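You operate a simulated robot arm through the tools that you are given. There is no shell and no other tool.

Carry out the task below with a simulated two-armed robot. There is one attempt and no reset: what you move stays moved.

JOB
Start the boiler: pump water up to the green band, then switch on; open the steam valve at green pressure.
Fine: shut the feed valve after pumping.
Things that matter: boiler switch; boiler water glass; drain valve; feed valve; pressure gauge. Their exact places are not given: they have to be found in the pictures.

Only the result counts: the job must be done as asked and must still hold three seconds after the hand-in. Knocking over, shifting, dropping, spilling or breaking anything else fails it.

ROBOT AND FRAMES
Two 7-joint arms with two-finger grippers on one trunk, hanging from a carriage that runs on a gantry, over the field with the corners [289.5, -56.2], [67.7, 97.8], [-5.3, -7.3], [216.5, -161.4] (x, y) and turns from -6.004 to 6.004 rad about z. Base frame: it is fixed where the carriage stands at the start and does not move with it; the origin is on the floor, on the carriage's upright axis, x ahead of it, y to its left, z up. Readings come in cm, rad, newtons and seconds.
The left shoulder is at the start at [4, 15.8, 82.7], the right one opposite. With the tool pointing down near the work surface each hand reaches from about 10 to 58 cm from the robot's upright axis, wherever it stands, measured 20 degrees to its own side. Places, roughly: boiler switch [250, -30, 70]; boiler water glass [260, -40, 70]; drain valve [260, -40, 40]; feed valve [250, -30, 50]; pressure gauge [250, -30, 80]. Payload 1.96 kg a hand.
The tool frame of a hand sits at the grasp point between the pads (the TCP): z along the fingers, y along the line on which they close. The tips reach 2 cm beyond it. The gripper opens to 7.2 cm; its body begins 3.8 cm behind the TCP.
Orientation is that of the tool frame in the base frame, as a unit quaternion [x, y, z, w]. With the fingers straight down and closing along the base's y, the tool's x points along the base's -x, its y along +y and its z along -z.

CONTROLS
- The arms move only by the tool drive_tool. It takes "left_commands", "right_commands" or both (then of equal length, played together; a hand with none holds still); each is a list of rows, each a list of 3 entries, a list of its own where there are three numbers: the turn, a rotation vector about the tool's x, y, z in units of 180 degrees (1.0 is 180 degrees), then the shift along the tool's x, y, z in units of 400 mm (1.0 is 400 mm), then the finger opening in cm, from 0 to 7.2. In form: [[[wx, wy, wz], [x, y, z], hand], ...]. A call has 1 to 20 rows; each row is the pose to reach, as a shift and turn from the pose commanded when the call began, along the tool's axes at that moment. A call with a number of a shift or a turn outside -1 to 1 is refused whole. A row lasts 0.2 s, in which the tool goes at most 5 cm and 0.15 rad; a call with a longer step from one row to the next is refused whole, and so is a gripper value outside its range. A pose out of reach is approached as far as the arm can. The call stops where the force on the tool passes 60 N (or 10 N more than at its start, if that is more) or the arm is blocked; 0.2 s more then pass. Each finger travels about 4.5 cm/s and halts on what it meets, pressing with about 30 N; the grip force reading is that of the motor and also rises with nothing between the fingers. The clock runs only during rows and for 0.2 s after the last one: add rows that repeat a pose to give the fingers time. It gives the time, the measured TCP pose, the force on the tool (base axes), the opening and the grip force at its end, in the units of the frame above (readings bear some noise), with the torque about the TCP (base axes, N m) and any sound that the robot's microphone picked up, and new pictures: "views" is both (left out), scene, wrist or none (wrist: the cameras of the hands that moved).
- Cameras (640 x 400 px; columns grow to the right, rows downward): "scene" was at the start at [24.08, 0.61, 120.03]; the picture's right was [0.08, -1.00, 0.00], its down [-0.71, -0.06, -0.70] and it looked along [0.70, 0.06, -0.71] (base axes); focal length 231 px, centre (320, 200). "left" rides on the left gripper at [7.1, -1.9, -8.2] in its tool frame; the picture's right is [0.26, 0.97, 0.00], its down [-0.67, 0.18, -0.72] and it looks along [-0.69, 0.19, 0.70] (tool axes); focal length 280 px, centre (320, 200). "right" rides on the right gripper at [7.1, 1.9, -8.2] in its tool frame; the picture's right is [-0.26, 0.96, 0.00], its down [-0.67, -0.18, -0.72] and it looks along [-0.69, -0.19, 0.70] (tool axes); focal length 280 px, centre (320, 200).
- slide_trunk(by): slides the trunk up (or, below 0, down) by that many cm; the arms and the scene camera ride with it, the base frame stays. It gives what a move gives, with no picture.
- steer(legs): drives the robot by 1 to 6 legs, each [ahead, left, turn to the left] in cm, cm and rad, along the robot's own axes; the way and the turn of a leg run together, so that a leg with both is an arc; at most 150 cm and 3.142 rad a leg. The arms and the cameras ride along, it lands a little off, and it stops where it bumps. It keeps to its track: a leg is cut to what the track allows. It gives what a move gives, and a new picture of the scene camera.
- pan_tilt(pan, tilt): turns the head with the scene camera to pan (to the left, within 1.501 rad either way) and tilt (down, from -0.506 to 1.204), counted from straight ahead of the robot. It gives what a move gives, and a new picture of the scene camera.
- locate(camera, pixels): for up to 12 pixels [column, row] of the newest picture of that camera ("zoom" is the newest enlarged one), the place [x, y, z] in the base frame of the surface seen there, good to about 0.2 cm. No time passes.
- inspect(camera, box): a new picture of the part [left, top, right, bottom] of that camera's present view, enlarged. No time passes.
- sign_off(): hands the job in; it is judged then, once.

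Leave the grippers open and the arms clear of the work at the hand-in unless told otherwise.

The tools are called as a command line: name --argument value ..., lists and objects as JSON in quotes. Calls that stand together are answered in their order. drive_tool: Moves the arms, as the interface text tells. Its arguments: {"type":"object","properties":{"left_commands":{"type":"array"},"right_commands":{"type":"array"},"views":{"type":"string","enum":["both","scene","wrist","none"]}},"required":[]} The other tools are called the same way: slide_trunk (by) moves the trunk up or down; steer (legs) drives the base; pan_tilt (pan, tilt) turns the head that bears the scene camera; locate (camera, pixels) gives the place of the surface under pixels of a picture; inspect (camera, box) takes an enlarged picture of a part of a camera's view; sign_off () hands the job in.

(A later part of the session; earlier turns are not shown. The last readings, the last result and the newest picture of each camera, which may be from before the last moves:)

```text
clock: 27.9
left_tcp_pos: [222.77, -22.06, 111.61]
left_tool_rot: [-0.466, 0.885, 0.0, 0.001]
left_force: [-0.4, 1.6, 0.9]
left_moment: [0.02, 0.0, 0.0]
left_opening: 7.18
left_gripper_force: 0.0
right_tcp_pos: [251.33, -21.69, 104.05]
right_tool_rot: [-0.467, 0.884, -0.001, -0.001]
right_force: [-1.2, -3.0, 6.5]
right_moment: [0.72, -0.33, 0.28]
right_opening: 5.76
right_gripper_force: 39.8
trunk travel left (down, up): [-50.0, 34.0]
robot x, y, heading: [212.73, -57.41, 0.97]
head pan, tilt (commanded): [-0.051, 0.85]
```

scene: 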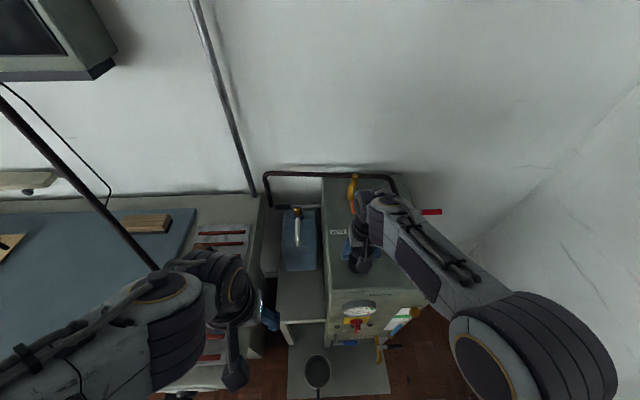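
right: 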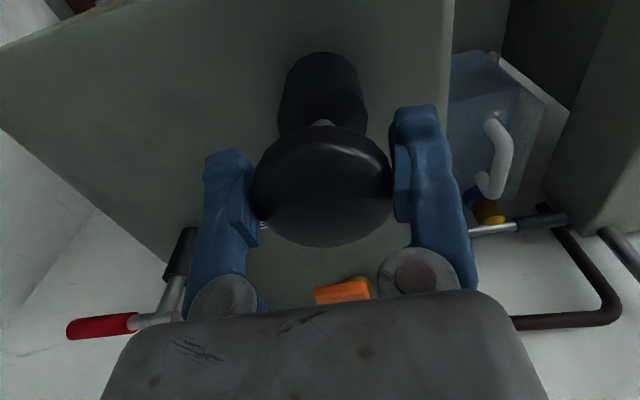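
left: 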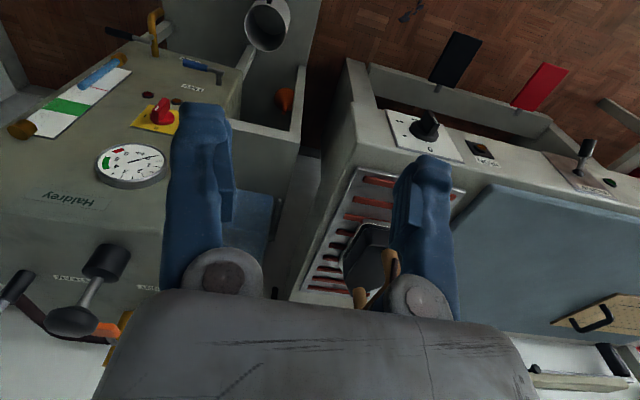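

The plunger slides down with about 6 N. I continue down 2 cm more and watch the glass.

drive_tool --right_commands '[[[0, 0, 0], [0, 0, 0.0125], 3.0], [[0, 0, 0], [0, 0, 0.025], 3.0], [[0, 0, 0], [0, 0, 0.0375], 3.0], [[0, 0, 0], [0, 0, 0.05], 3.0], [[0, 0, 0], [0, 0, 0.05], 3.0]]' --views "both"

inspect --camera "scene" --box '[335, 290, 435, 360]'

```text
clock: 29.1
left_tcp_pos: [222.74, -22.09, 111.47]
left_tool_rot: [-0.466, 0.885, 0.001, 0.0]
left_force: [1.1, 0.6, -0.3]
left_moment: [-0.02, -0.04, 0.02]
left_opening: 7.2
left_gripper_force: 0.0
right_tcp_pos: [251.31, -21.87, 102.02]
right_tool_rot: [-0.465, 0.885, -0.001, -0.001]
right_force: [-7.8, -2.5, 10.1]
right_moment: [0.14, 0.09, 0.17]
right_opening: 5.77
right_gripper_force: 39.8
trunk travel left (down, up): [-50.0, 34.0]
robot x, y, heading: [212.55, -57.07, 0.964]
head pan, tilt (commanded): [-0.051, 0.85]
```

scene: 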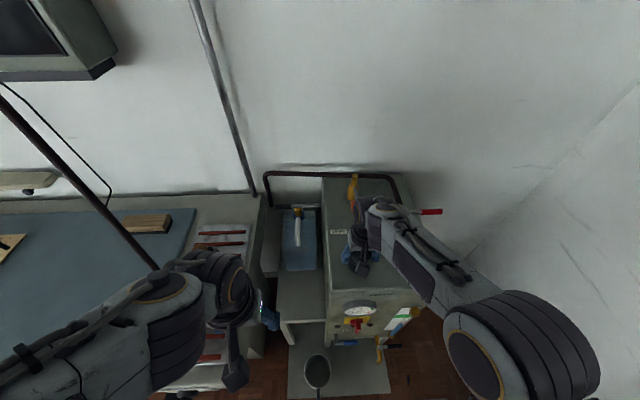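
right: 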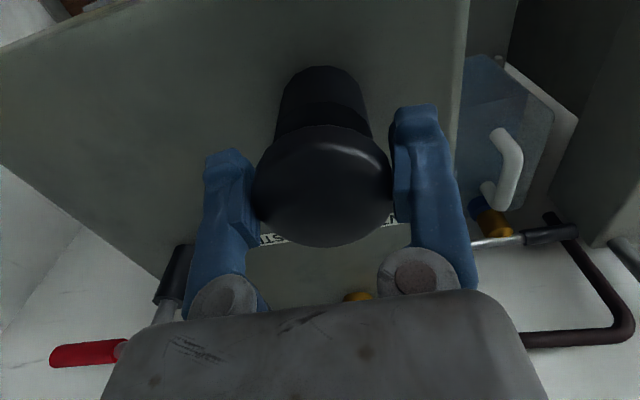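

```text
5.71 times, centred on (385, 325) of scene
```

zoom: 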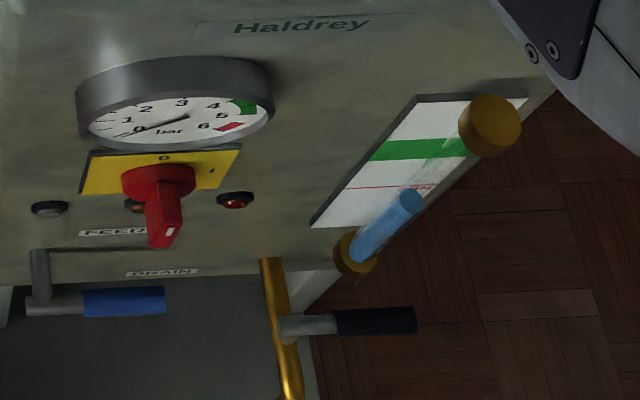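

The level is still just above MIN. I do two complete strokes (up 4 cm, down 4.5 cm) and check again.

drive_tool --right_commands '[[[0, 0, 0], [0, 0, 0.0125], 3.0], [[0, 0, 0], [0, 0, 0.02], 3.0], [[0, 0, 0], [0, 0, -0.01], 3.0], [[0, 0, 0], [0, 0, -0.04], 3.0], [[0, 0, 0], [0, 0, -0.07], 3.0], [[0, 0, 0], [0, 0, -0.085], 3.0], [[0, 0, 0], [0, 0, -0.06], 3.0], [[0, 0, 0], [0, 0, -0.03], 3.0], [[0, 0, 0], [0, 0, 0], 3.0], [[0, 0, 0], [0, 0, 0.02], 3.0], [[0, 0, 0], [0, 0, 0.02], 3.0], [[0, 0, 0], [0, 0, -0.01], 3.0], [[0, 0, 0], [0, 0, -0.04], 3.0], [[0, 0, 0], [0, 0, -0.07], 3.0], [[0, 0, 0], [0, 0, -0.085], 3.0], [[0, 0, 0], [0, 0, -0.085], 3.0]]' --views "both"

inspect --camera "scene" --box '[335, 290, 435, 360]'

```text
clock: 32.5
left_tcp_pos: [222.65, -21.92, 111.48]
left_tool_rot: [-0.467, 0.884, 0.0, 0.0]
left_force: [-0.6, -0.1, 0.2]
left_moment: [0.02, -0.01, 0.02]
left_opening: 7.18
left_gripper_force: 0.1
right_tcp_pos: [251.01, -21.81, 105.33]
right_tool_rot: [-0.466, 0.885, -0.001, -0.001]
right_force: [-1.4, 6.1, 4.3]
right_moment: [0.1, -0.16, 0.15]
right_opening: 5.74
right_gripper_force: 40.1
trunk travel left (down, up): [-50.0, 34.0]
robot x, y, heading: [212.21, -57.31, 0.967]
head pan, tilt (commanded): [-0.051, 0.85]
```

scene: 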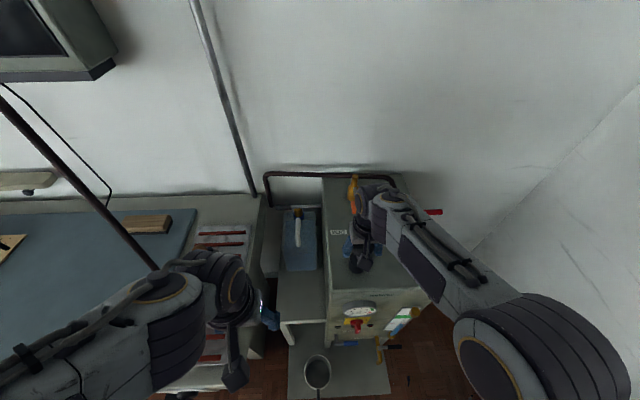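
right: 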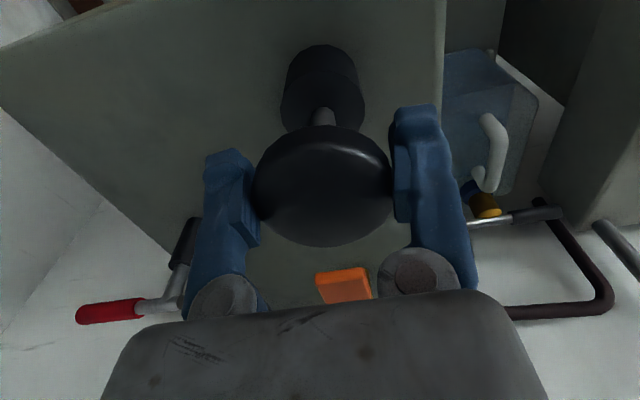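

```text
5.71 times, centred on (385, 325) of scene
```

zoom: 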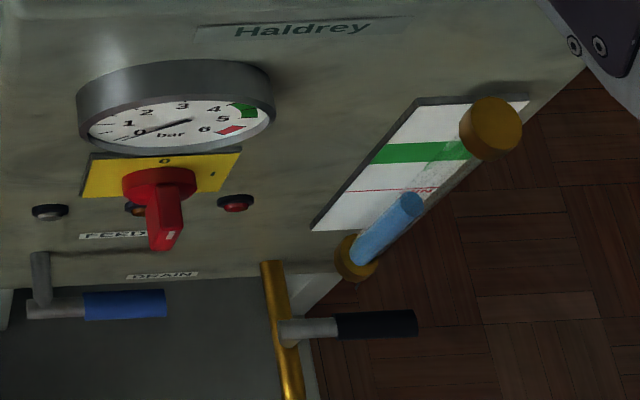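

Two strokes did not raise the level, so the feed valve must be shut. I release the knob and rise 9 cm.

drive_tool --right_commands '[[[0, 0, 0], [0, 0, 0], 5.0], [[0, 0, 0], [0, 0, 0], 7.2], [[0, 0, 0], [0, 0, 0], 7.2], [[0, 0, 0], [0, 0, -0.07], 7.2], [[0, 0, 0], [0, 0, -0.15], 7.2], [[0, 0, 0], [0, 0, -0.23], 7.2], [[0, 0, 0], [0.1, 0, -0.23], 7.2], [[0, 0, 0], [0.2, 0, -0.23], 7.2], [[0, 0, 0], [0.25, 0, -0.23], 7.2]]' --views "both"

```text
clock: 34.5
left_tcp_pos: [222.79, -22.11, 111.53]
left_tool_rot: [-0.467, 0.884, 0.0, 0.0]
left_force: [0.6, -0.3, 1.7]
left_moment: [-0.02, 0.0, 0.0]
left_opening: 7.19
left_gripper_force: 0.2
right_tcp_pos: [245.93, -30.23, 114.69]
right_tool_rot: [-0.466, 0.885, 0.0, 0.0]
right_force: [-0.6, -0.1, 0.0]
right_moment: [0.03, 0.01, -0.01]
right_opening: 7.21
right_gripper_force: 0.0
trunk travel left (down, up): [-50.0, 34.0]
robot x, y, heading: [212.41, -57.05, 0.973]
head pan, tilt (commanded): [-0.051, 0.85]
```

scene: 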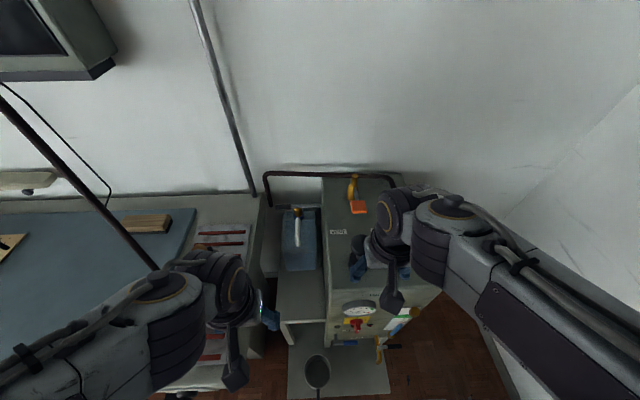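
right: 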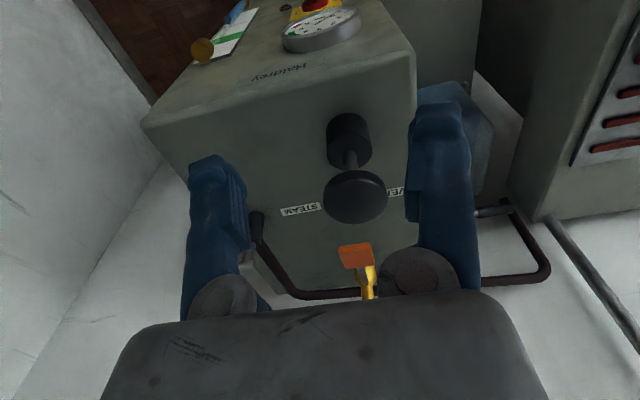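

The knob stayed up. I back up 20 cm, then lower the trunk 45 cm so the front valves are in easy reach.

steer --legs '[[-20, 0, 0]]'

slide_trunk --by -40

pan_tilt --pan -0.2 --tilt 0.75

```text
clock: 36.1
left_tcp_pos: [211.31, -38.66, 111.48]
left_tool_rot: [-0.469, 0.883, 0.0, 0.0]
left_force: [0.1, 0.5, -0.1]
left_moment: [-0.01, -0.01, 0.02]
left_opening: 7.21
left_gripper_force: 0.1
right_tcp_pos: [234.47, -46.5, 114.63]
right_tool_rot: [-0.469, 0.883, 0.0, 0.0]
right_force: [-0.2, -0.1, -0.3]
right_moment: [0.01, -0.02, 0.0]
right_opening: 7.19
right_gripper_force: 0.1
trunk travel left (down, up): [-50.0, 34.0]
robot x, y, heading: [201.37, -74.63, 0.974]
head pan, tilt (commanded): [-0.051, 0.85]
```

scene: 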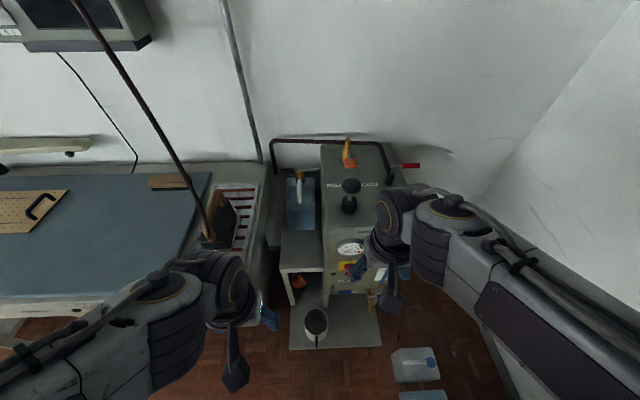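

```text
clock: 40.0
left_tcp_pos: [211.18, -38.48, 71.6]
left_tool_rot: [-0.468, 0.884, 0.0, 0.0]
left_force: [-0.9, 0.2, 0.1]
left_moment: [-0.02, 0.02, -0.01]
left_opening: 7.22
left_gripper_force: 0.1
right_tcp_pos: [234.46, -46.51, 74.67]
right_tool_rot: [-0.468, 0.884, 0.001, 0.0]
right_force: [0.0, 0.1, 0.1]
right_moment: [0.0, 0.0, -0.01]
right_opening: 7.22
right_gripper_force: 0.0
trunk travel left (down, up): [-10.0, 74.0]
robot x, y, heading: [201.47, -74.09, 0.975]
head pan, tilt (commanded): [-0.051, 0.85]
```

```text
clock: 40.7
left_tcp_pos: [211.26, -38.47, 71.55]
left_tool_rot: [-0.469, 0.883, 0.0, 0.0]
left_force: [0.4, 0.7, 0.3]
left_moment: [0.04, -0.01, 0.01]
left_opening: 7.17
left_gripper_force: 0.0
right_tcp_pos: [234.54, -46.61, 74.56]
right_tool_rot: [-0.469, 0.883, 0.0, 0.0]
right_force: [-0.3, -0.1, -0.3]
right_moment: [0.01, 0.01, 0.04]
right_opening: 7.21
right_gripper_force: 0.0
trunk travel left (down, up): [-10.0, 74.0]
robot x, y, heading: [201.61, -74.07, 0.975]
head pan, tilt (commanded): [-0.201, 0.75]
```

scene: 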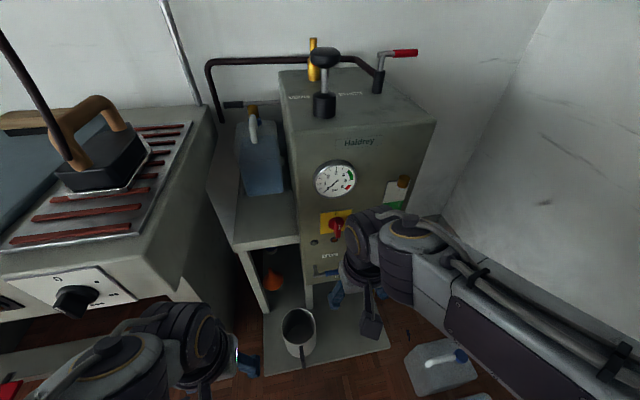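

The right hand is ~23 cm in front of the panel at z≈75. I now tip the right tool forward (turn −90° about its y) in place with fingers closing.

drive_tool --right_commands '[[[0, -0.0455, 0], [0, 0, 0], 7.2], [[0, -0.091, 0], [0, 0, 0], 7.2], [[0, -0.1365, 0], [0, 0, 0], 7.2], [[0, -0.182, 0], [0, 0, 0], 7.2], [[0, -0.2275, 0], [0, 0, 0], 7.2], [[0, -0.273, 0], [0, 0, 0], 7.2], [[0, -0.3185, 0], [0, 0, 0], 7.2], [[0, -0.364, 0], [0, 0, 0], 7.2], [[0, -0.4095, 0], [0, 0, 0], 7.2], [[0, -0.455, 0], [0, 0, 0], 7.2], [[0, -0.5, 0], [0, 0, 0], 7.2], [[0, -0.5, 0], [0, 0, 0], 7.2]]' --views "both"

```text
clock: 43.3
left_tcp_pos: [211.2, -38.62, 71.51]
left_tool_rot: [-0.468, 0.884, 0.0, -0.001]
left_force: [-0.3, -0.5, -0.8]
left_moment: [0.01, 0.0, 0.02]
left_opening: 7.2
left_gripper_force: 0.1
right_tcp_pos: [236.87, -46.22, 76.83]
right_tool_rot: [-0.293, 0.647, 0.343, 0.615]
right_force: [-0.4, 0.1, -0.6]
right_moment: [0.02, 0.06, 0.01]
right_opening: 7.21
right_gripper_force: 0.0
right hand out of reach, approached as far as the arm can: row 11, 12
trunk travel left (down, up): [-10.0, 74.0]
robot x, y, heading: [201.24, -73.79, 0.977]
head pan, tilt (commanded): [-0.201, 0.75]
```

scene: 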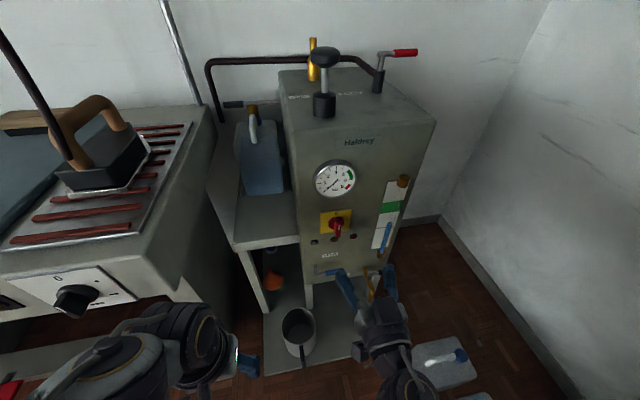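
right: 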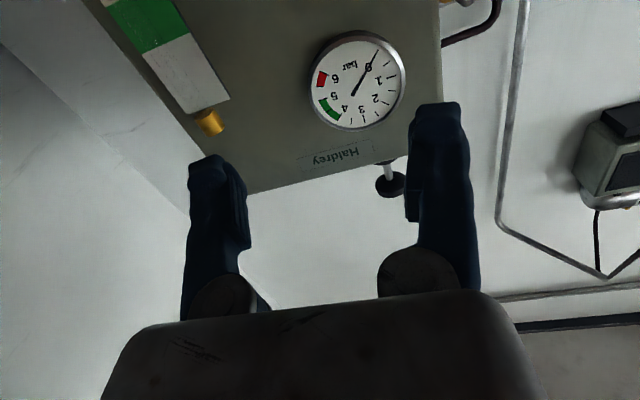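

The hand is nearly horizontal (slightly too close-in to be exact). I now move it forward 11 cm, down 21.5 cm, right 3.6 cm and close the fingers, to sit in front of and above the feed lever.

drive_tool --right_commands '[[[0, 0, 0], [0.0, 0, 0.09], 5], [[0, 0, 0], [0.08, -0.03, 0.15], 3], [[0, 0, 0], [0.17, -0.06, 0.2], 1], [[0, 0, 0], [0.27, -0.09, 0.24], 0], [[0, 0, 0], [0.37, -0.09, 0.27], 0], [[0, 0, 0], [0.46, -0.09, 0.275], 0], [[0, 0, 0], [0.54, -0.09, 0.275], 0], [[0, 0, 0], [0.54, -0.09, 0.275], 0]]' --views "both"

```text
clock: 45.1
left_tcp_pos: [211.34, -38.47, 71.47]
left_tool_rot: [-0.47, 0.883, -0.001, 0.0]
left_force: [-0.2, 0.0, 0.3]
left_moment: [-0.01, -0.03, -0.03]
left_opening: 7.19
left_gripper_force: 0.0
right_tcp_pos: [244.64, -38.61, 54.58]
right_tool_rot: [-0.33, 0.625, 0.33, 0.625]
right_force: [-0.5, -0.1, -0.4]
right_moment: [0.01, -0.01, 0.0]
right_opening: 0.03
right_gripper_force: 29.4
trunk travel left (down, up): [-10.0, 74.0]
robot x, y, heading: [201.46, -73.94, 0.977]
head pan, tilt (commanded): [-0.201, 0.75]
```

scene: 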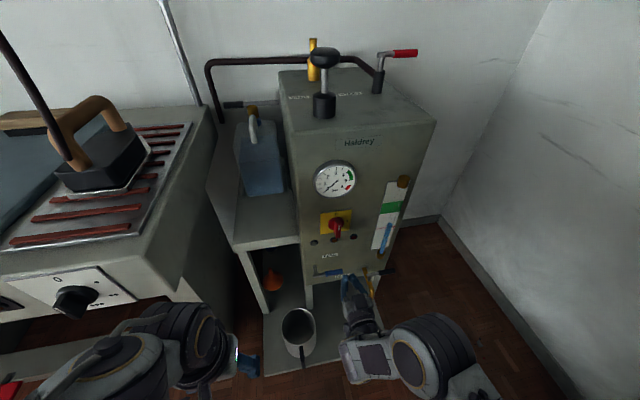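
right: 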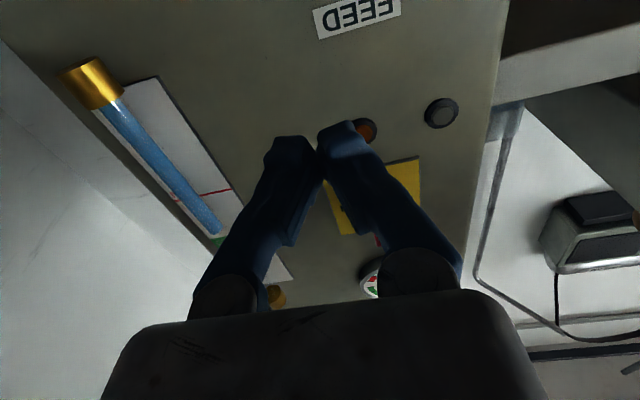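

The hand is level, fingers closed, above the lever. I zoom in on the lever and fingers in the scene picture.

inspect --camera "scene" --box '[295, 220, 415, 320]'

locate --camera "scene" --pixels '[[320, 272], [330, 272], [340, 270], [316, 270], [348, 272], [388, 271], [345, 285], [338, 222], [388, 208], [383, 240]]'

```text
4.00 times, centred on (355, 270) of scene
```

zoom: 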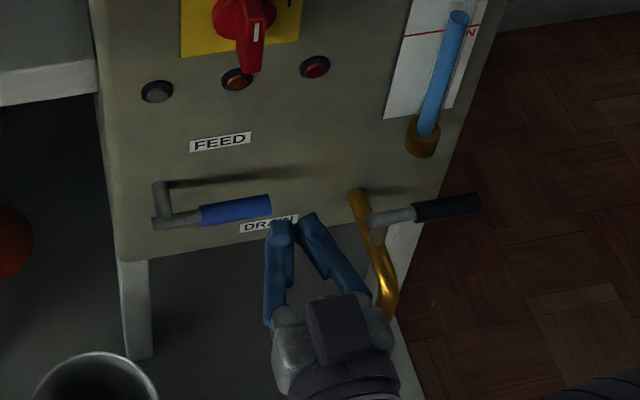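

```text
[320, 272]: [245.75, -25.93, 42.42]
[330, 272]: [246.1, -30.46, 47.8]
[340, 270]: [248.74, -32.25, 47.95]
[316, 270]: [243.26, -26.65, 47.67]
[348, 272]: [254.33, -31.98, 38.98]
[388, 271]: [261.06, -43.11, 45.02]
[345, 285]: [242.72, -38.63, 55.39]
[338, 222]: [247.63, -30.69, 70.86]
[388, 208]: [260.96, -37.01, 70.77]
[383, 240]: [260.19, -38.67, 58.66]
```

Handle runs from the pivot at R≈215 to its end ≈224, top z≈48.2, about 3 cm off the panel. I shift left 1.7 cm and forward 7 cm to put the fingertips above the handle.

drive_tool --right_commands '[[[0, 0, 0], [0, 0.0425, 0.06], 0], [[0, 0, 0], [0, 0.0425, 0.12], 0], [[0, 0, 0], [0, 0.0425, 0.175], 0], [[0, 0, 0], [0, 0.0425, 0.175], 0]]' --views "both"

inspect --camera "scene" --box '[295, 220, 415, 320]'

```text
clock: 46.1
left_tcp_pos: [211.19, -38.6, 71.64]
left_tool_rot: [-0.469, 0.883, 0.001, 0.001]
left_force: [-0.6, -0.2, -0.3]
left_moment: [-0.01, 0.02, 0.03]
left_opening: 7.23
left_gripper_force: 0.1
right_tcp_pos: [246.74, -31.69, 54.53]
right_tool_rot: [-0.331, 0.625, 0.33, 0.625]
right_force: [0.0, -0.1, -0.4]
right_moment: [0.0, 0.0, 0.0]
right_opening: 0.02
right_gripper_force: 29.7
trunk travel left (down, up): [-10.0, 74.0]
robot x, y, heading: [201.11, -73.81, 0.977]
head pan, tilt (commanded): [-0.201, 0.75]
```

scene: 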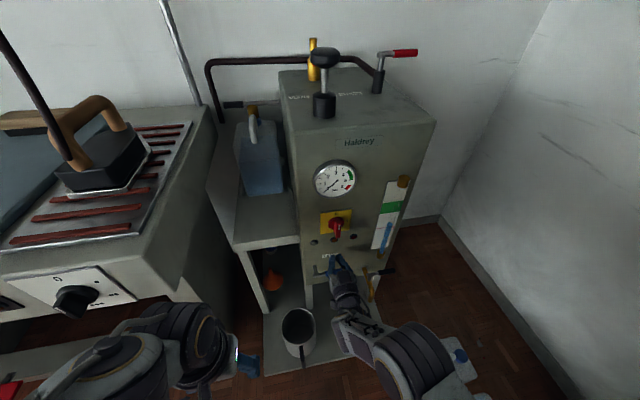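
right: 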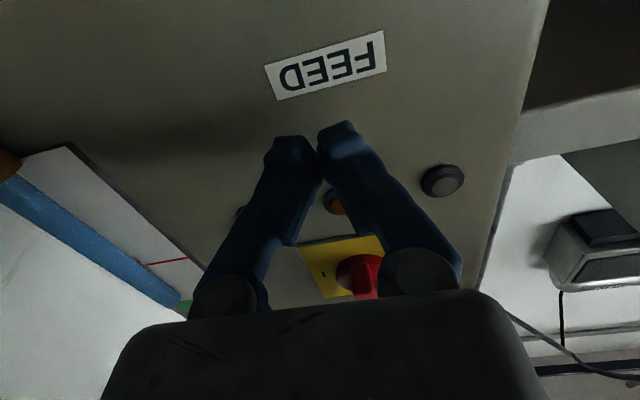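

```text
4.00 times, centred on (355, 270) of scene
```

zoom: 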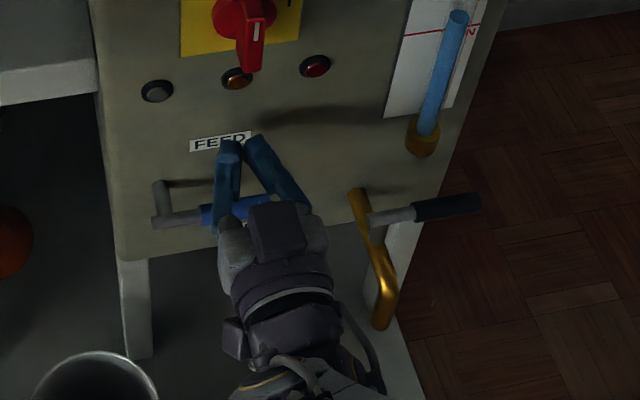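

Fingertips are above the blue handle. I push down 8 cm in slow steps and watch the force.

drive_tool --right_commands '[[[0, 0, 0], [0.05, 0, 0], 0], [[0, 0, 0], [0.1, 0, 0], 0], [[0, 0, 0], [0.13, 0, 0], 0], [[0, 0, 0], [0.15, 0, 0], 0], [[0, 0, 0], [0.17, 0, 0], 0], [[0, 0, 0], [0.19, 0, 0], 0], [[0, 0, 0], [0.2, 0, 0], 0]]' --views "both"

inspect --camera "scene" --box '[295, 220, 415, 320]'

```text
clock: 47.5
left_tcp_pos: [211.45, -38.52, 71.48]
left_tool_rot: [-0.469, 0.883, 0.0, 0.0]
left_force: [-0.1, 0.6, 0.5]
left_moment: [0.01, -0.04, 0.01]
left_opening: 7.19
left_gripper_force: 0.0
right_tcp_pos: [247.32, -31.07, 48.61]
right_tool_rot: [-0.326, 0.613, 0.337, 0.636]
right_force: [0.1, -3.2, 21.8]
right_moment: [0.07, 0.11, -0.32]
right_opening: 0.59
right_gripper_force: 30.0
trunk travel left (down, up): [-10.0, 74.0]
robot x, y, heading: [201.4, -73.85, 0.973]
head pan, tilt (commanded): [-0.201, 0.75]
stopped in row 6 (right hand): the force on the tool passed its limit at 70 N (the readings are from after the stop); the commanded pose is now the measured one
```

scene: 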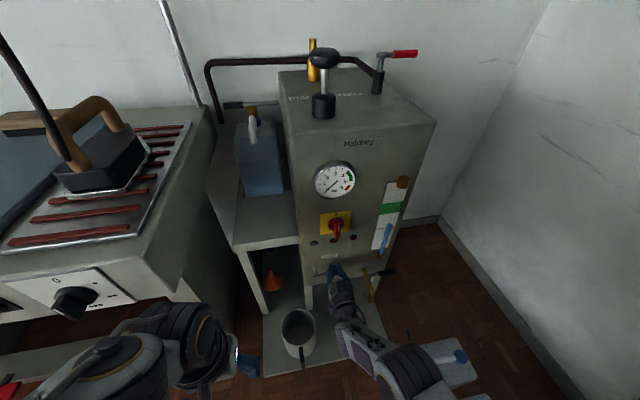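
right: 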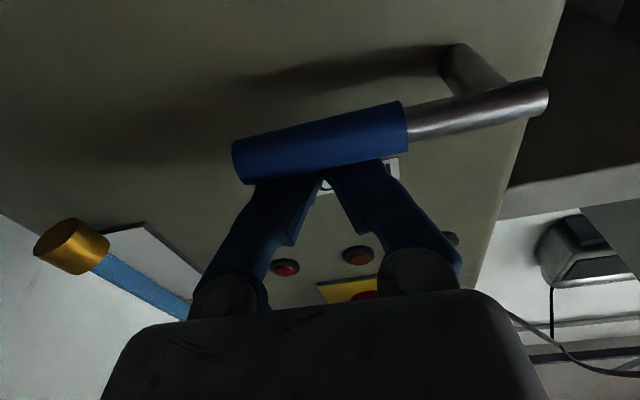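

```text
4.00 times, centred on (355, 270) of scene
```

zoom: 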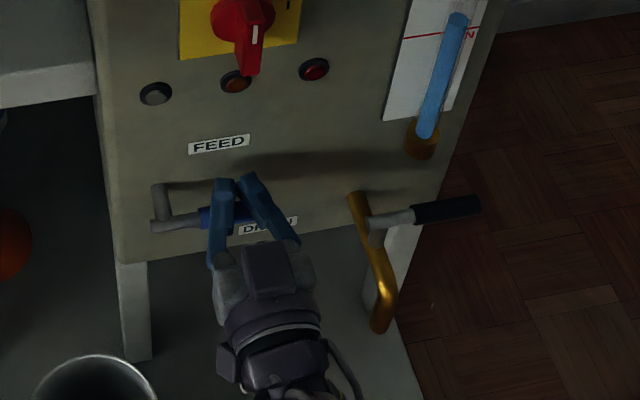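

The handle didn't give way downward (force limit reached), so it is at that stop; it must turn up. I lift off, back out, go below the handle and come in underneath it.

drive_tool --right_commands '[[[0, 0, 0], [-0.05, 0, 0], 0], [[0, 0.0115, 0], [-0.06, 0, -0.1], 0], [[0, 0.0115, 0], [-0.06, 0, -0.2], 0], [[0, 0.0115, 0], [0.04, 0, -0.2], 0], [[0, 0.0115, 0], [0.14, 0, -0.2], 0], [[0, 0.0115, 0], [0.155, 0, -0.2], 0], [[0, 0.0115, 0], [0.155, 0, -0.1], 0], [[0, 0.0115, 0], [0.155, 0, -0.02], 0], [[0, 0.0115, 0], [0.155, 0, -0.02], 0]]' --views "both"

inspect --camera "scene" --box '[295, 220, 415, 320]'

```text
clock: 49.5
left_tcp_pos: [211.34, -38.57, 71.49]
left_tool_rot: [-0.468, 0.884, 0.0, 0.001]
left_force: [-0.2, -0.1, -0.4]
left_moment: [0.02, 0.01, -0.03]
left_opening: 7.17
left_gripper_force: 0.0
right_tcp_pos: [246.84, -31.88, 41.94]
right_tool_rot: [-0.335, 0.627, 0.331, 0.62]
right_force: [-0.4, 0.9, 0.5]
right_moment: [0.01, 0.0, 0.02]
right_opening: 0.0
right_gripper_force: 29.4
trunk travel left (down, up): [-10.0, 74.0]
robot x, y, heading: [200.95, -74.07, 0.971]
head pan, tilt (commanded): [-0.201, 0.75]
```

scene: 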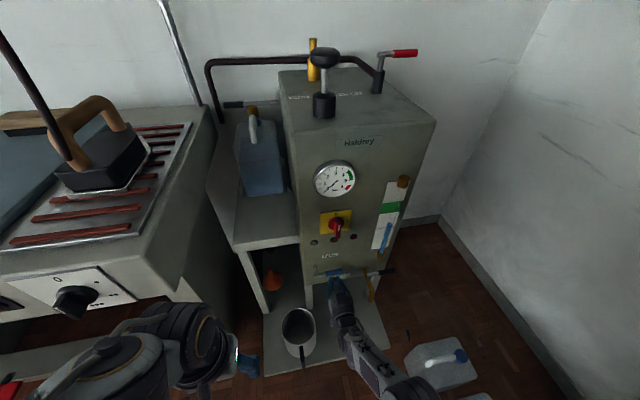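
right: 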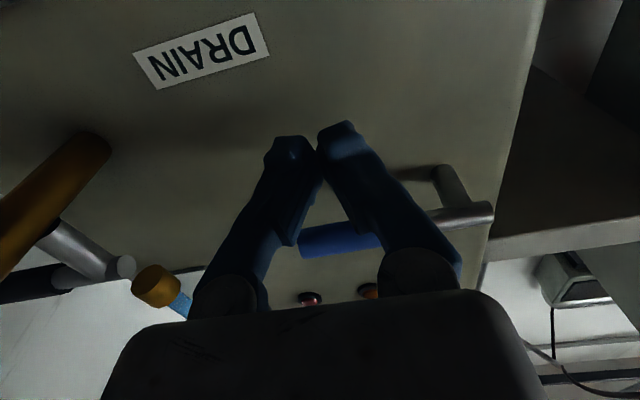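

```text
4.00 times, centred on (355, 270) of scene
```

zoom: 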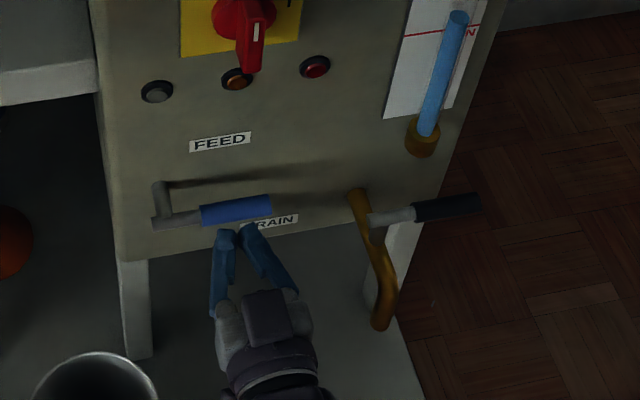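

The finger pair is below the handle. I push upward in small steps to see whether it turns.

drive_tool --right_commands '[[[0, 0, 0], [-0.05, 0, 0], 0], [[0, 0, 0], [-0.08, 0, 0], 0], [[0, 0, 0], [-0.1, 0, 0], 0], [[0, 0, 0], [-0.12, 0, 0], 0], [[0, 0, 0], [-0.14, 0, 0], 0], [[0, 0, 0], [-0.16, 0, 0], 0], [[0, 0, 0], [-0.16, 0, 0], 0]]' --views "both"

inspect --camera "scene" --box '[295, 220, 415, 320]'

```text
clock: 51.0
left_tcp_pos: [211.29, -38.72, 71.47]
left_tool_rot: [-0.469, 0.883, 0.001, -0.001]
left_force: [0.0, -0.2, 0.1]
left_moment: [0.04, -0.01, -0.05]
left_opening: 7.21
left_gripper_force: 0.0
right_tcp_pos: [246.81, -31.78, 48.48]
right_tool_rot: [-0.332, 0.628, 0.329, 0.622]
right_force: [0.4, -0.9, -1.0]
right_moment: [0.01, -0.03, 0.01]
right_opening: 0.0
right_gripper_force: 29.9
trunk travel left (down, up): [-10.0, 74.0]
robot x, y, heading: [201.74, -74.02, 0.978]
head pan, tilt (commanded): [-0.201, 0.75]
```

scene: 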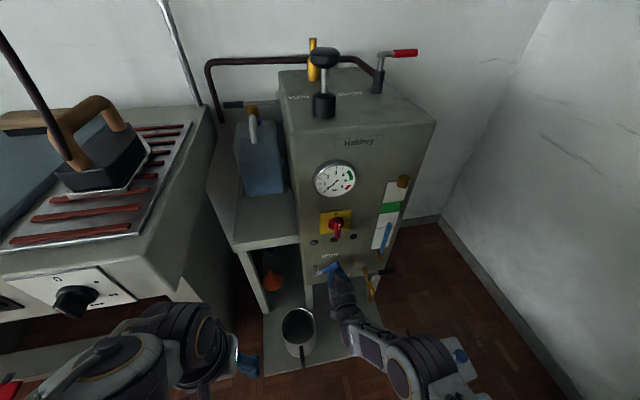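
right: 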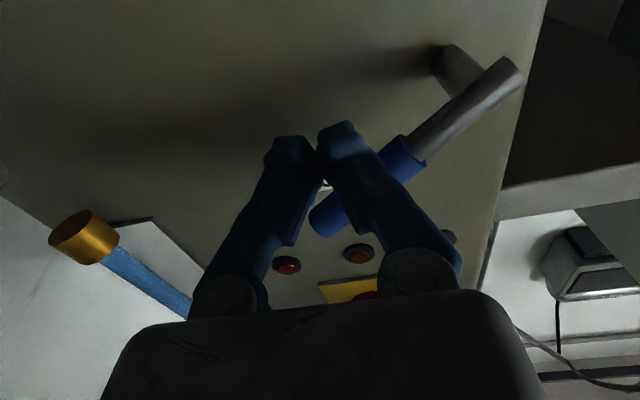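

```text
4.00 times, centred on (355, 270) of scene
```

zoom: 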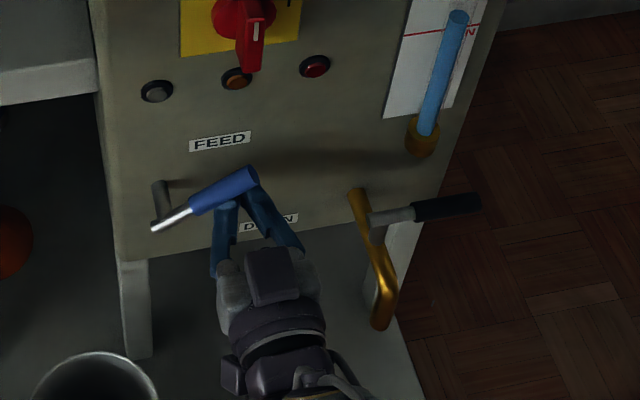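

It turns upward easily. I continue along the arc until the handle stands vertical.

drive_tool --right_commands '[[[0, 0, 0], [-0.03, 0.0, 0], 0], [[0, 0, 0], [-0.0525, 0.005, 0], 0], [[0, 0, 0], [-0.07, 0.018, 0], 0], [[0, 0, 0], [-0.0875, 0.0325, 0], 0], [[0, 0, 0], [-0.1, 0.05, 0], 0], [[0, 0, 0], [-0.11, 0.0675, 0], 0], [[0, 0, 0], [-0.12, 0.085, 0], 0], [[0, 0, 0], [-0.125, 0.1, 0], 0], [[0, 0, 0], [-0.125, 0.105, 0], 0], [[0, 0, 0], [-0.125, 0.105, 0], 0]]' --views "both"

inspect --camera "scene" --box '[295, 220, 415, 320]'

```text
clock: 53.2
left_tcp_pos: [211.7, -38.97, 71.36]
left_tool_rot: [-0.468, 0.884, -0.002, 0.0]
left_force: [0.4, -0.1, 0.5]
left_moment: [0.02, -0.03, 0.04]
left_opening: 7.18
left_gripper_force: 0.1
right_tcp_pos: [243.7, -29.8, 53.39]
right_tool_rot: [-0.334, 0.627, 0.328, 0.622]
right_force: [13.6, -13.7, -4.1]
right_moment: [-0.04, -0.05, -0.14]
right_opening: 0.01
right_gripper_force: 29.5
trunk travel left (down, up): [-10.0, 74.0]
robot x, y, heading: [201.27, -74.06, 0.977]
head pan, tilt (commanded): [-0.201, 0.75]
```

scene: 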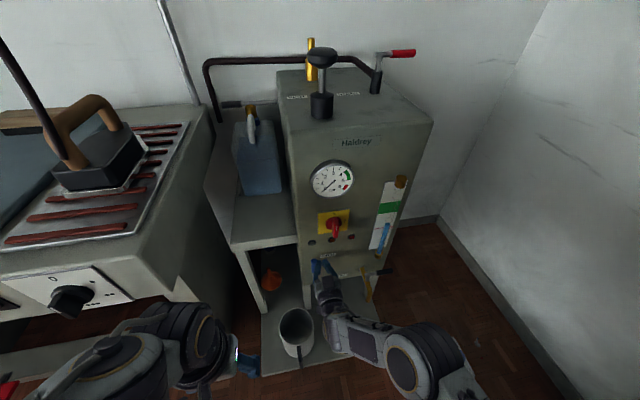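
right: 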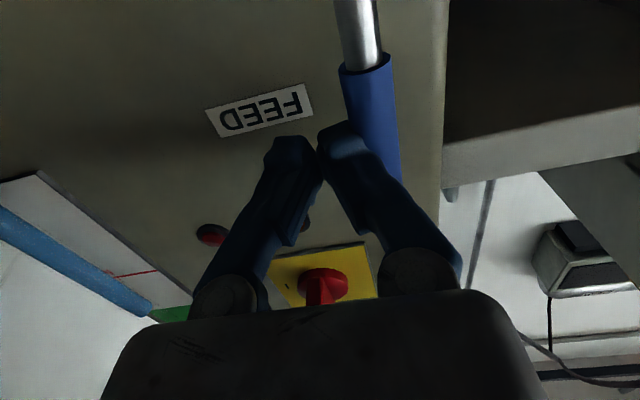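

```text
4.00 times, centred on (355, 270) of scene
```

zoom: 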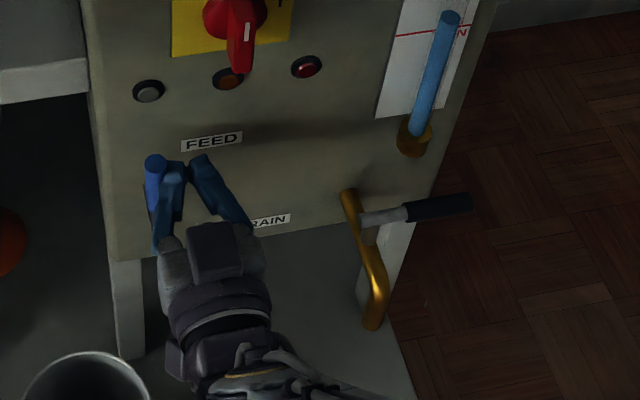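

The feed lever is now upright against its other stop, so the feed is open. I back the hand away (right 2 cm, back 14 cm) and up to z≈75.

drive_tool --right_commands '[[[0, 0, 0], [0, -0.04, 0], 0], [[0, 0, 0], [0, -0.05, -0.1], 0], [[0, 0, 0], [0, -0.05, -0.2], 0], [[0, 0, 0], [-0.05, -0.05, -0.3], 0], [[0, 0, 0], [-0.15, -0.05, -0.35], 0], [[0, 0, 0], [-0.26, -0.05, -0.35], 0], [[0, 0, 0], [-0.37, -0.05, -0.35], 0], [[0, 0, 0], [-0.48, -0.05, -0.35], 0], [[0, 0, 0], [-0.53, -0.05, -0.35], 0], [[0, 0, 0], [-0.53, -0.05, -0.35], 0]]' --views "none"

drive_tool --right_commands '[[[0, 0.0455, 0], [0, 0, 0], 2], [[0, 0.091, 0], [0, 0, 0], 4], [[0, 0.1365, 0], [0, 0, 0], 6], [[0, 0.182, 0], [0, 0, 0], 7.2], [[0, 0.2275, 0], [0, 0, 0], 7.2], [[0, 0.273, 0], [0, 0, 0], 7.2], [[0, 0.3185, 0], [0, 0, 0], 7.2], [[0, 0.364, 0], [0, 0, 0], 7.2], [[0, 0.4095, 0], [0, 0, 0], 7.2], [[0, 0.455, 0], [0, 0, 0], 7.2], [[0, 0.5, 0], [0, 0, 0], 7.2], [[0, 0.5, 0], [0, 0, 0], 7.2]]' --views "both"

```text
clock: 55.5
left_tcp_pos: [211.36, -38.64, 71.64]
left_tool_rot: [-0.469, 0.883, 0.0, 0.0]
left_force: [0.1, -0.1, 1.0]
left_moment: [0.04, -0.01, 0.0]
left_opening: 7.17
left_gripper_force: 0.0
right_tcp_pos: [236.86, -42.13, 74.59]
right_tool_rot: [-0.333, 0.628, 0.33, 0.621]
right_force: [-0.3, 1.0, -0.4]
right_moment: [-0.01, 0.0, -0.02]
right_opening: 0.03
right_gripper_force: 30.2
trunk travel left (down, up): [-10.0, 74.0]
robot x, y, heading: [201.34, -74.07, 0.981]
head pan, tilt (commanded): [-0.201, 0.75]
```

```text
clock: 58.0
left_tcp_pos: [211.29, -38.53, 71.49]
left_tool_rot: [-0.468, 0.884, 0.001, 0.0]
left_force: [-0.3, 0.2, -0.1]
left_moment: [-0.05, 0.0, 0.03]
left_opening: 7.18
left_gripper_force: 0.1
right_tcp_pos: [227.76, -33.09, 60.09]
right_tool_rot: [-0.453, 0.889, -0.002, 0.061]
right_force: [0.1, 0.5, -0.2]
right_moment: [0.02, 0.01, -0.01]
right_opening: 7.2
right_gripper_force: 0.0
right hand out of reach, approached as far as the arm can: row 6, 7, 8, 9, 10, 11, 12
trunk travel left (down, up): [-10.0, 74.0]
robot x, y, heading: [201.61, -73.94, 0.976]
head pan, tilt (commanded): [-0.201, 0.75]
```

scene: 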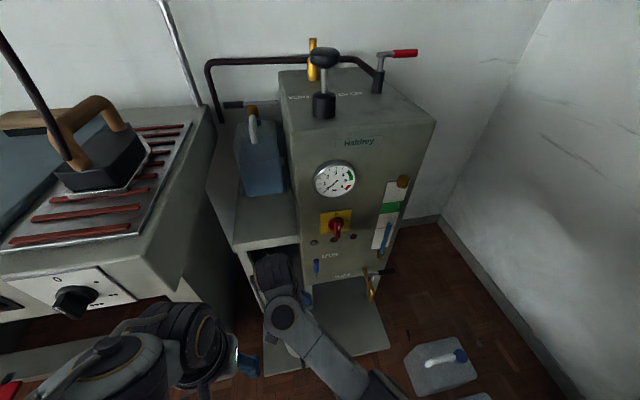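
right: 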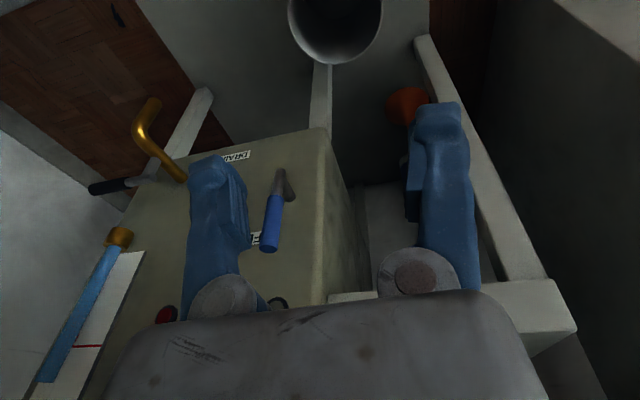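

The arm folded differently and stopped short: the hand is at (227.8, -33.1, 60), nearly pointing down, with nothing touched and the feed lever still upright. I move it up in small steps and watch where it goes.

drive_tool --right_commands '[[[0, 0, 0], [0, 0, -0.05], 7.2], [[0, 0, 0], [0, 0, -0.1], 7.2], [[0, 0, 0], [0, 0, -0.15], 7.2], [[0, 0, 0], [0, 0, -0.2], 7.2]]' --views "both"

```text
clock: 59.0
left_tcp_pos: [211.32, -38.45, 71.63]
left_tool_rot: [-0.469, 0.883, -0.001, 0.0]
left_force: [0.2, 0.0, -0.7]
left_moment: [-0.03, 0.0, -0.02]
left_opening: 7.2
left_gripper_force: 0.1
right_tcp_pos: [226.66, -32.2, 61.61]
right_tool_rot: [-0.453, 0.889, -0.002, 0.066]
right_force: [0.2, -0.6, -0.4]
right_moment: [0.0, 0.0, 0.03]
right_opening: 7.2
right_gripper_force: 0.1
right hand out of reach, approached as far as the arm can: row 1, 2, 3, 4
trunk travel left (down, up): [-10.0, 74.0]
robot x, y, heading: [201.25, -74.08, 0.974]
head pan, tilt (commanded): [-0.201, 0.75]
```

scene: 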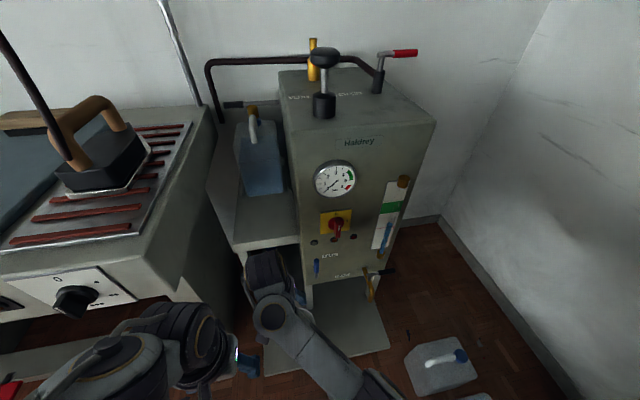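
right: 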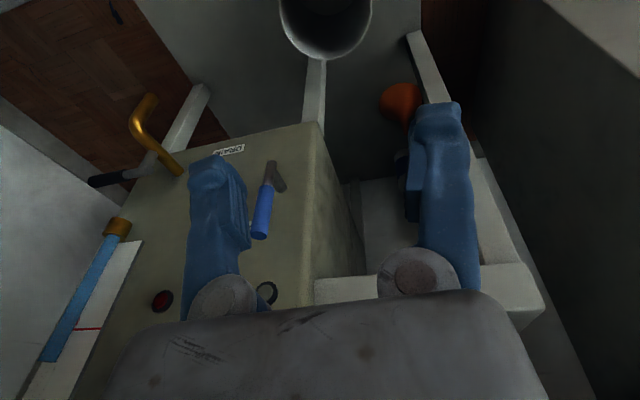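

The arm is stuck against a joint limit in this elbow position. I undo the turn (tool back to level) to free it.

drive_tool --right_commands '[[[0, -0.0455, 0], [0, 0, 0], 7.2], [[0, -0.091, 0], [0, 0, 0], 7.2], [[0, -0.1365, 0], [0, 0, 0], 7.2], [[0, -0.182, 0], [0, 0, 0], 7.2], [[0, -0.2275, 0], [0, 0, 0], 7.2], [[0, -0.273, 0], [0, 0, 0], 7.2], [[0, -0.3185, 0], [0, 0, 0], 7.2], [[0, -0.364, 0], [0, 0, 0], 7.2], [[0, -0.4095, 0], [0, 0, 0], 7.2], [[0, -0.455, 0], [0, 0, 0], 7.2], [[0, -0.5, 0], [0, 0, 0], 7.2], [[0, -0.5, 0], [0, 0, 0], 7.2]]' --views "scene"

```text
clock: 61.6
left_tcp_pos: [211.35, -38.6, 71.48]
left_tool_rot: [-0.469, 0.883, 0.0, 0.0]
left_force: [0.9, 0.2, -0.1]
left_moment: [0.0, -0.01, -0.01]
left_opening: 7.19
left_gripper_force: 0.0
right_tcp_pos: [226.67, -32.28, 61.04]
right_tool_rot: [-0.32, 0.586, 0.318, 0.673]
right_force: [0.2, -0.1, -0.1]
right_moment: [-0.02, -0.01, 0.02]
right_opening: 7.19
right_gripper_force: 0.1
trunk travel left (down, up): [-10.0, 74.0]
robot x, y, heading: [201.21, -73.91, 0.976]
head pan, tilt (commanded): [-0.201, 0.75]
```

scene: 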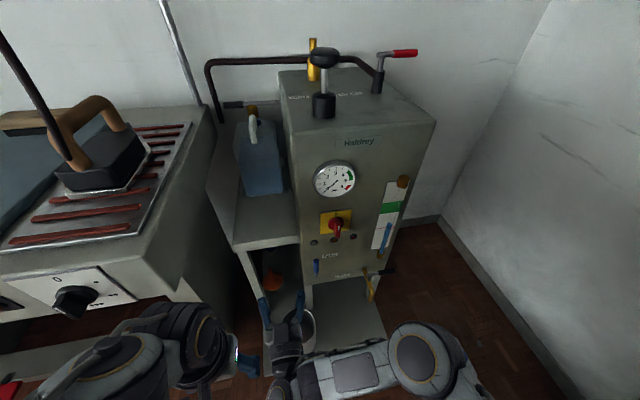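

The hand is level again with the elbow low at the right. I raise it ~26 cm and shift right 16 cm to bring the elbow up.

drive_tool --right_commands '[[[0, 0.01, 0], [-0.08, -0.06, 0], 7.2], [[0, 0.02, 0], [-0.16, -0.12, 0], 7.2], [[0, 0.034, 0], [-0.24, -0.18, 0], 7.2], [[0, 0.034, 0], [-0.32, -0.24, 0], 7.2], [[0, 0.034, 0], [-0.4, -0.3, 0], 7.2], [[0, 0.034, 0], [-0.48, -0.36, 0], 7.2], [[0, 0.034, 0], [-0.56, -0.4, 0], 7.2], [[0, 0.034, 0], [-0.65, -0.4, 0], 7.2], [[0, 0.034, 0], [-0.65, -0.4, 0], 7.2]]' --views "scene"

```text
clock: 63.6
left_tcp_pos: [211.4, -38.73, 71.58]
left_tool_rot: [-0.468, 0.884, 0.001, 0.0]
left_force: [0.0, -0.6, 1.2]
left_moment: [0.01, 0.02, 0.02]
left_opening: 7.2
left_gripper_force: 0.1
right_tcp_pos: [236.58, -42.98, 87.86]
right_tool_rot: [-0.339, 0.62, 0.301, 0.64]
right_force: [-0.3, -0.4, 0.2]
right_moment: [0.01, 0.01, -0.02]
right_opening: 7.21
right_gripper_force: 0.0
trunk travel left (down, up): [-10.0, 74.0]
robot x, y, heading: [201.07, -74.08, 0.978]
head pan, tilt (commanded): [-0.201, 0.75]
```

scene: 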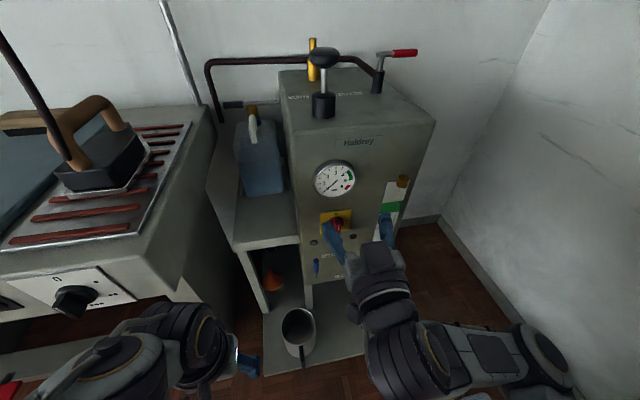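

I check where the elbow is relative to the cabinet.

locate --camera "scene" --pixels '[[540, 350], [570, 380], [490, 350], [430, 350], [385, 285], [265, 248]]'

```text
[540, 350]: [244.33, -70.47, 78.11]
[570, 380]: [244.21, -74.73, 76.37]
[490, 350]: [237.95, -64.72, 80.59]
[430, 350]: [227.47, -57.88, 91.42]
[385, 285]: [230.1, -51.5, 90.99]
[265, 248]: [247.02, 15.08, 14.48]
```

The elbow is at about R=241, clear of the cabinet end. I try tipping the tool only 45° down, rising slightly, which suffices for the knob.

drive_tool --right_commands '[[[0, 0.0455, 0], [-0.02, 0, 0.02], 7.2], [[0, 0.091, 0], [-0.04, 0, 0.04], 7.2], [[0, 0.1365, 0], [-0.06, 0, 0.06], 7.2], [[0, 0.182, 0], [-0.08, 0, 0.08], 7.2], [[0, 0.2275, 0], [-0.1, 0, 0.1], 7.2], [[0, 0.25, 0], [-0.12, 0, 0.1], 7.2], [[0, 0.25, 0], [-0.12, 0, 0.1], 7.2]]' --views "both"

```text
clock: 65.2
left_tcp_pos: [211.35, -38.59, 71.66]
left_tool_rot: [-0.468, 0.884, 0.001, 0.0]
left_force: [0.1, 0.5, -0.6]
left_moment: [0.01, 0.01, -0.01]
left_opening: 7.19
left_gripper_force: 0.1
right_tcp_pos: [234.58, -33.19, 87.54]
right_tool_rot: [-0.424, 0.819, 0.147, 0.358]
right_force: [0.3, -0.2, -0.1]
right_moment: [0.0, 0.01, 0.03]
right_opening: 7.19
right_gripper_force: 0.0
right hand out of reach, approached as far as the arm can: row 4, 5, 6, 7
trunk travel left (down, up): [-10.0, 74.0]
robot x, y, heading: [201.34, -73.88, 0.977]
head pan, tilt (commanded): [-0.201, 0.75]
```

scene: 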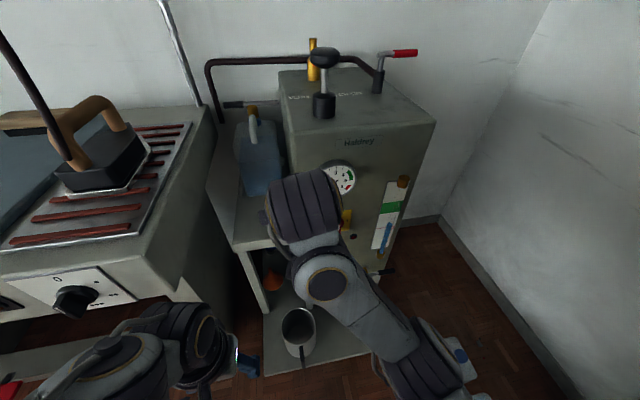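
right: 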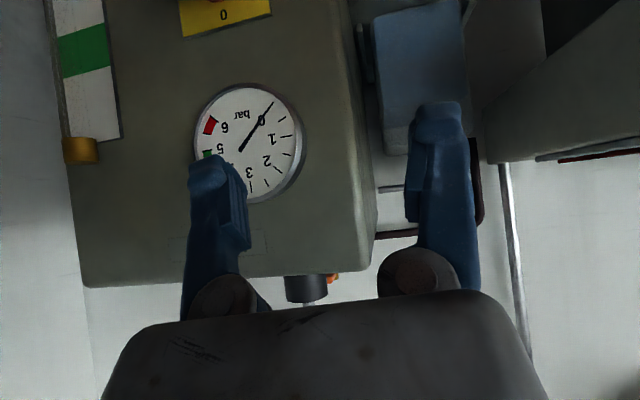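

The hand only reached 45° while drifting left. I'd rather use the left arm (still nicely tool-down) for the pump and keep the right hand level for the front valves. I bring the right hand back to level and over to the right.

drive_tool --right_commands '[[[0, -0.0455, 0], [0, -0.04, -0.02], 7.2], [[0, -0.091, 0], [0, -0.08, -0.04], 7.2], [[0, -0.1365, 0], [0, -0.12, -0.06], 7.2], [[0, -0.182, 0], [0, -0.16, -0.08], 7.2], [[0, -0.2275, 0], [0, -0.2, -0.1], 7.2], [[0, -0.248, 0], [0, -0.22, -0.12], 7.2], [[0, -0.248, 0], [0, -0.22, -0.12], 7.2]]' --views "scene"

```text
clock: 66.8
left_tcp_pos: [211.38, -38.57, 71.5]
left_tool_rot: [-0.469, 0.883, 0.0, -0.001]
left_force: [0.2, 0.6, 0.0]
left_moment: [0.0, 0.04, -0.01]
left_opening: 7.2
left_gripper_force: 0.0
right_tcp_pos: [239.72, -40.82, 91.53]
right_tool_rot: [-0.34, 0.622, 0.3, 0.639]
right_force: [0.0, -0.4, -0.4]
right_moment: [0.0, 0.01, 0.03]
right_opening: 7.22
right_gripper_force: 0.0
trunk travel left (down, up): [-10.0, 74.0]
robot x, y, heading: [201.31, -73.79, 0.972]
head pan, tilt (commanded): [-0.201, 0.75]
```

scene: 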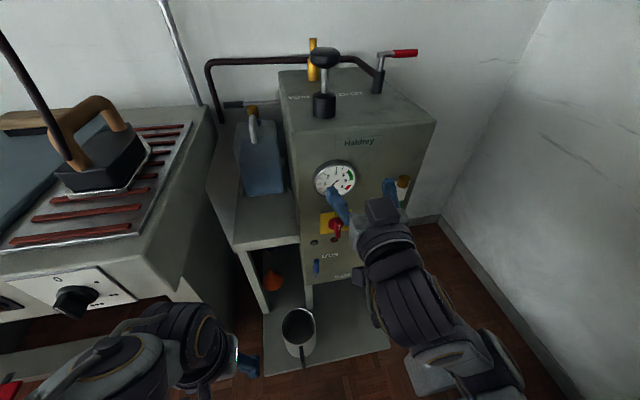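

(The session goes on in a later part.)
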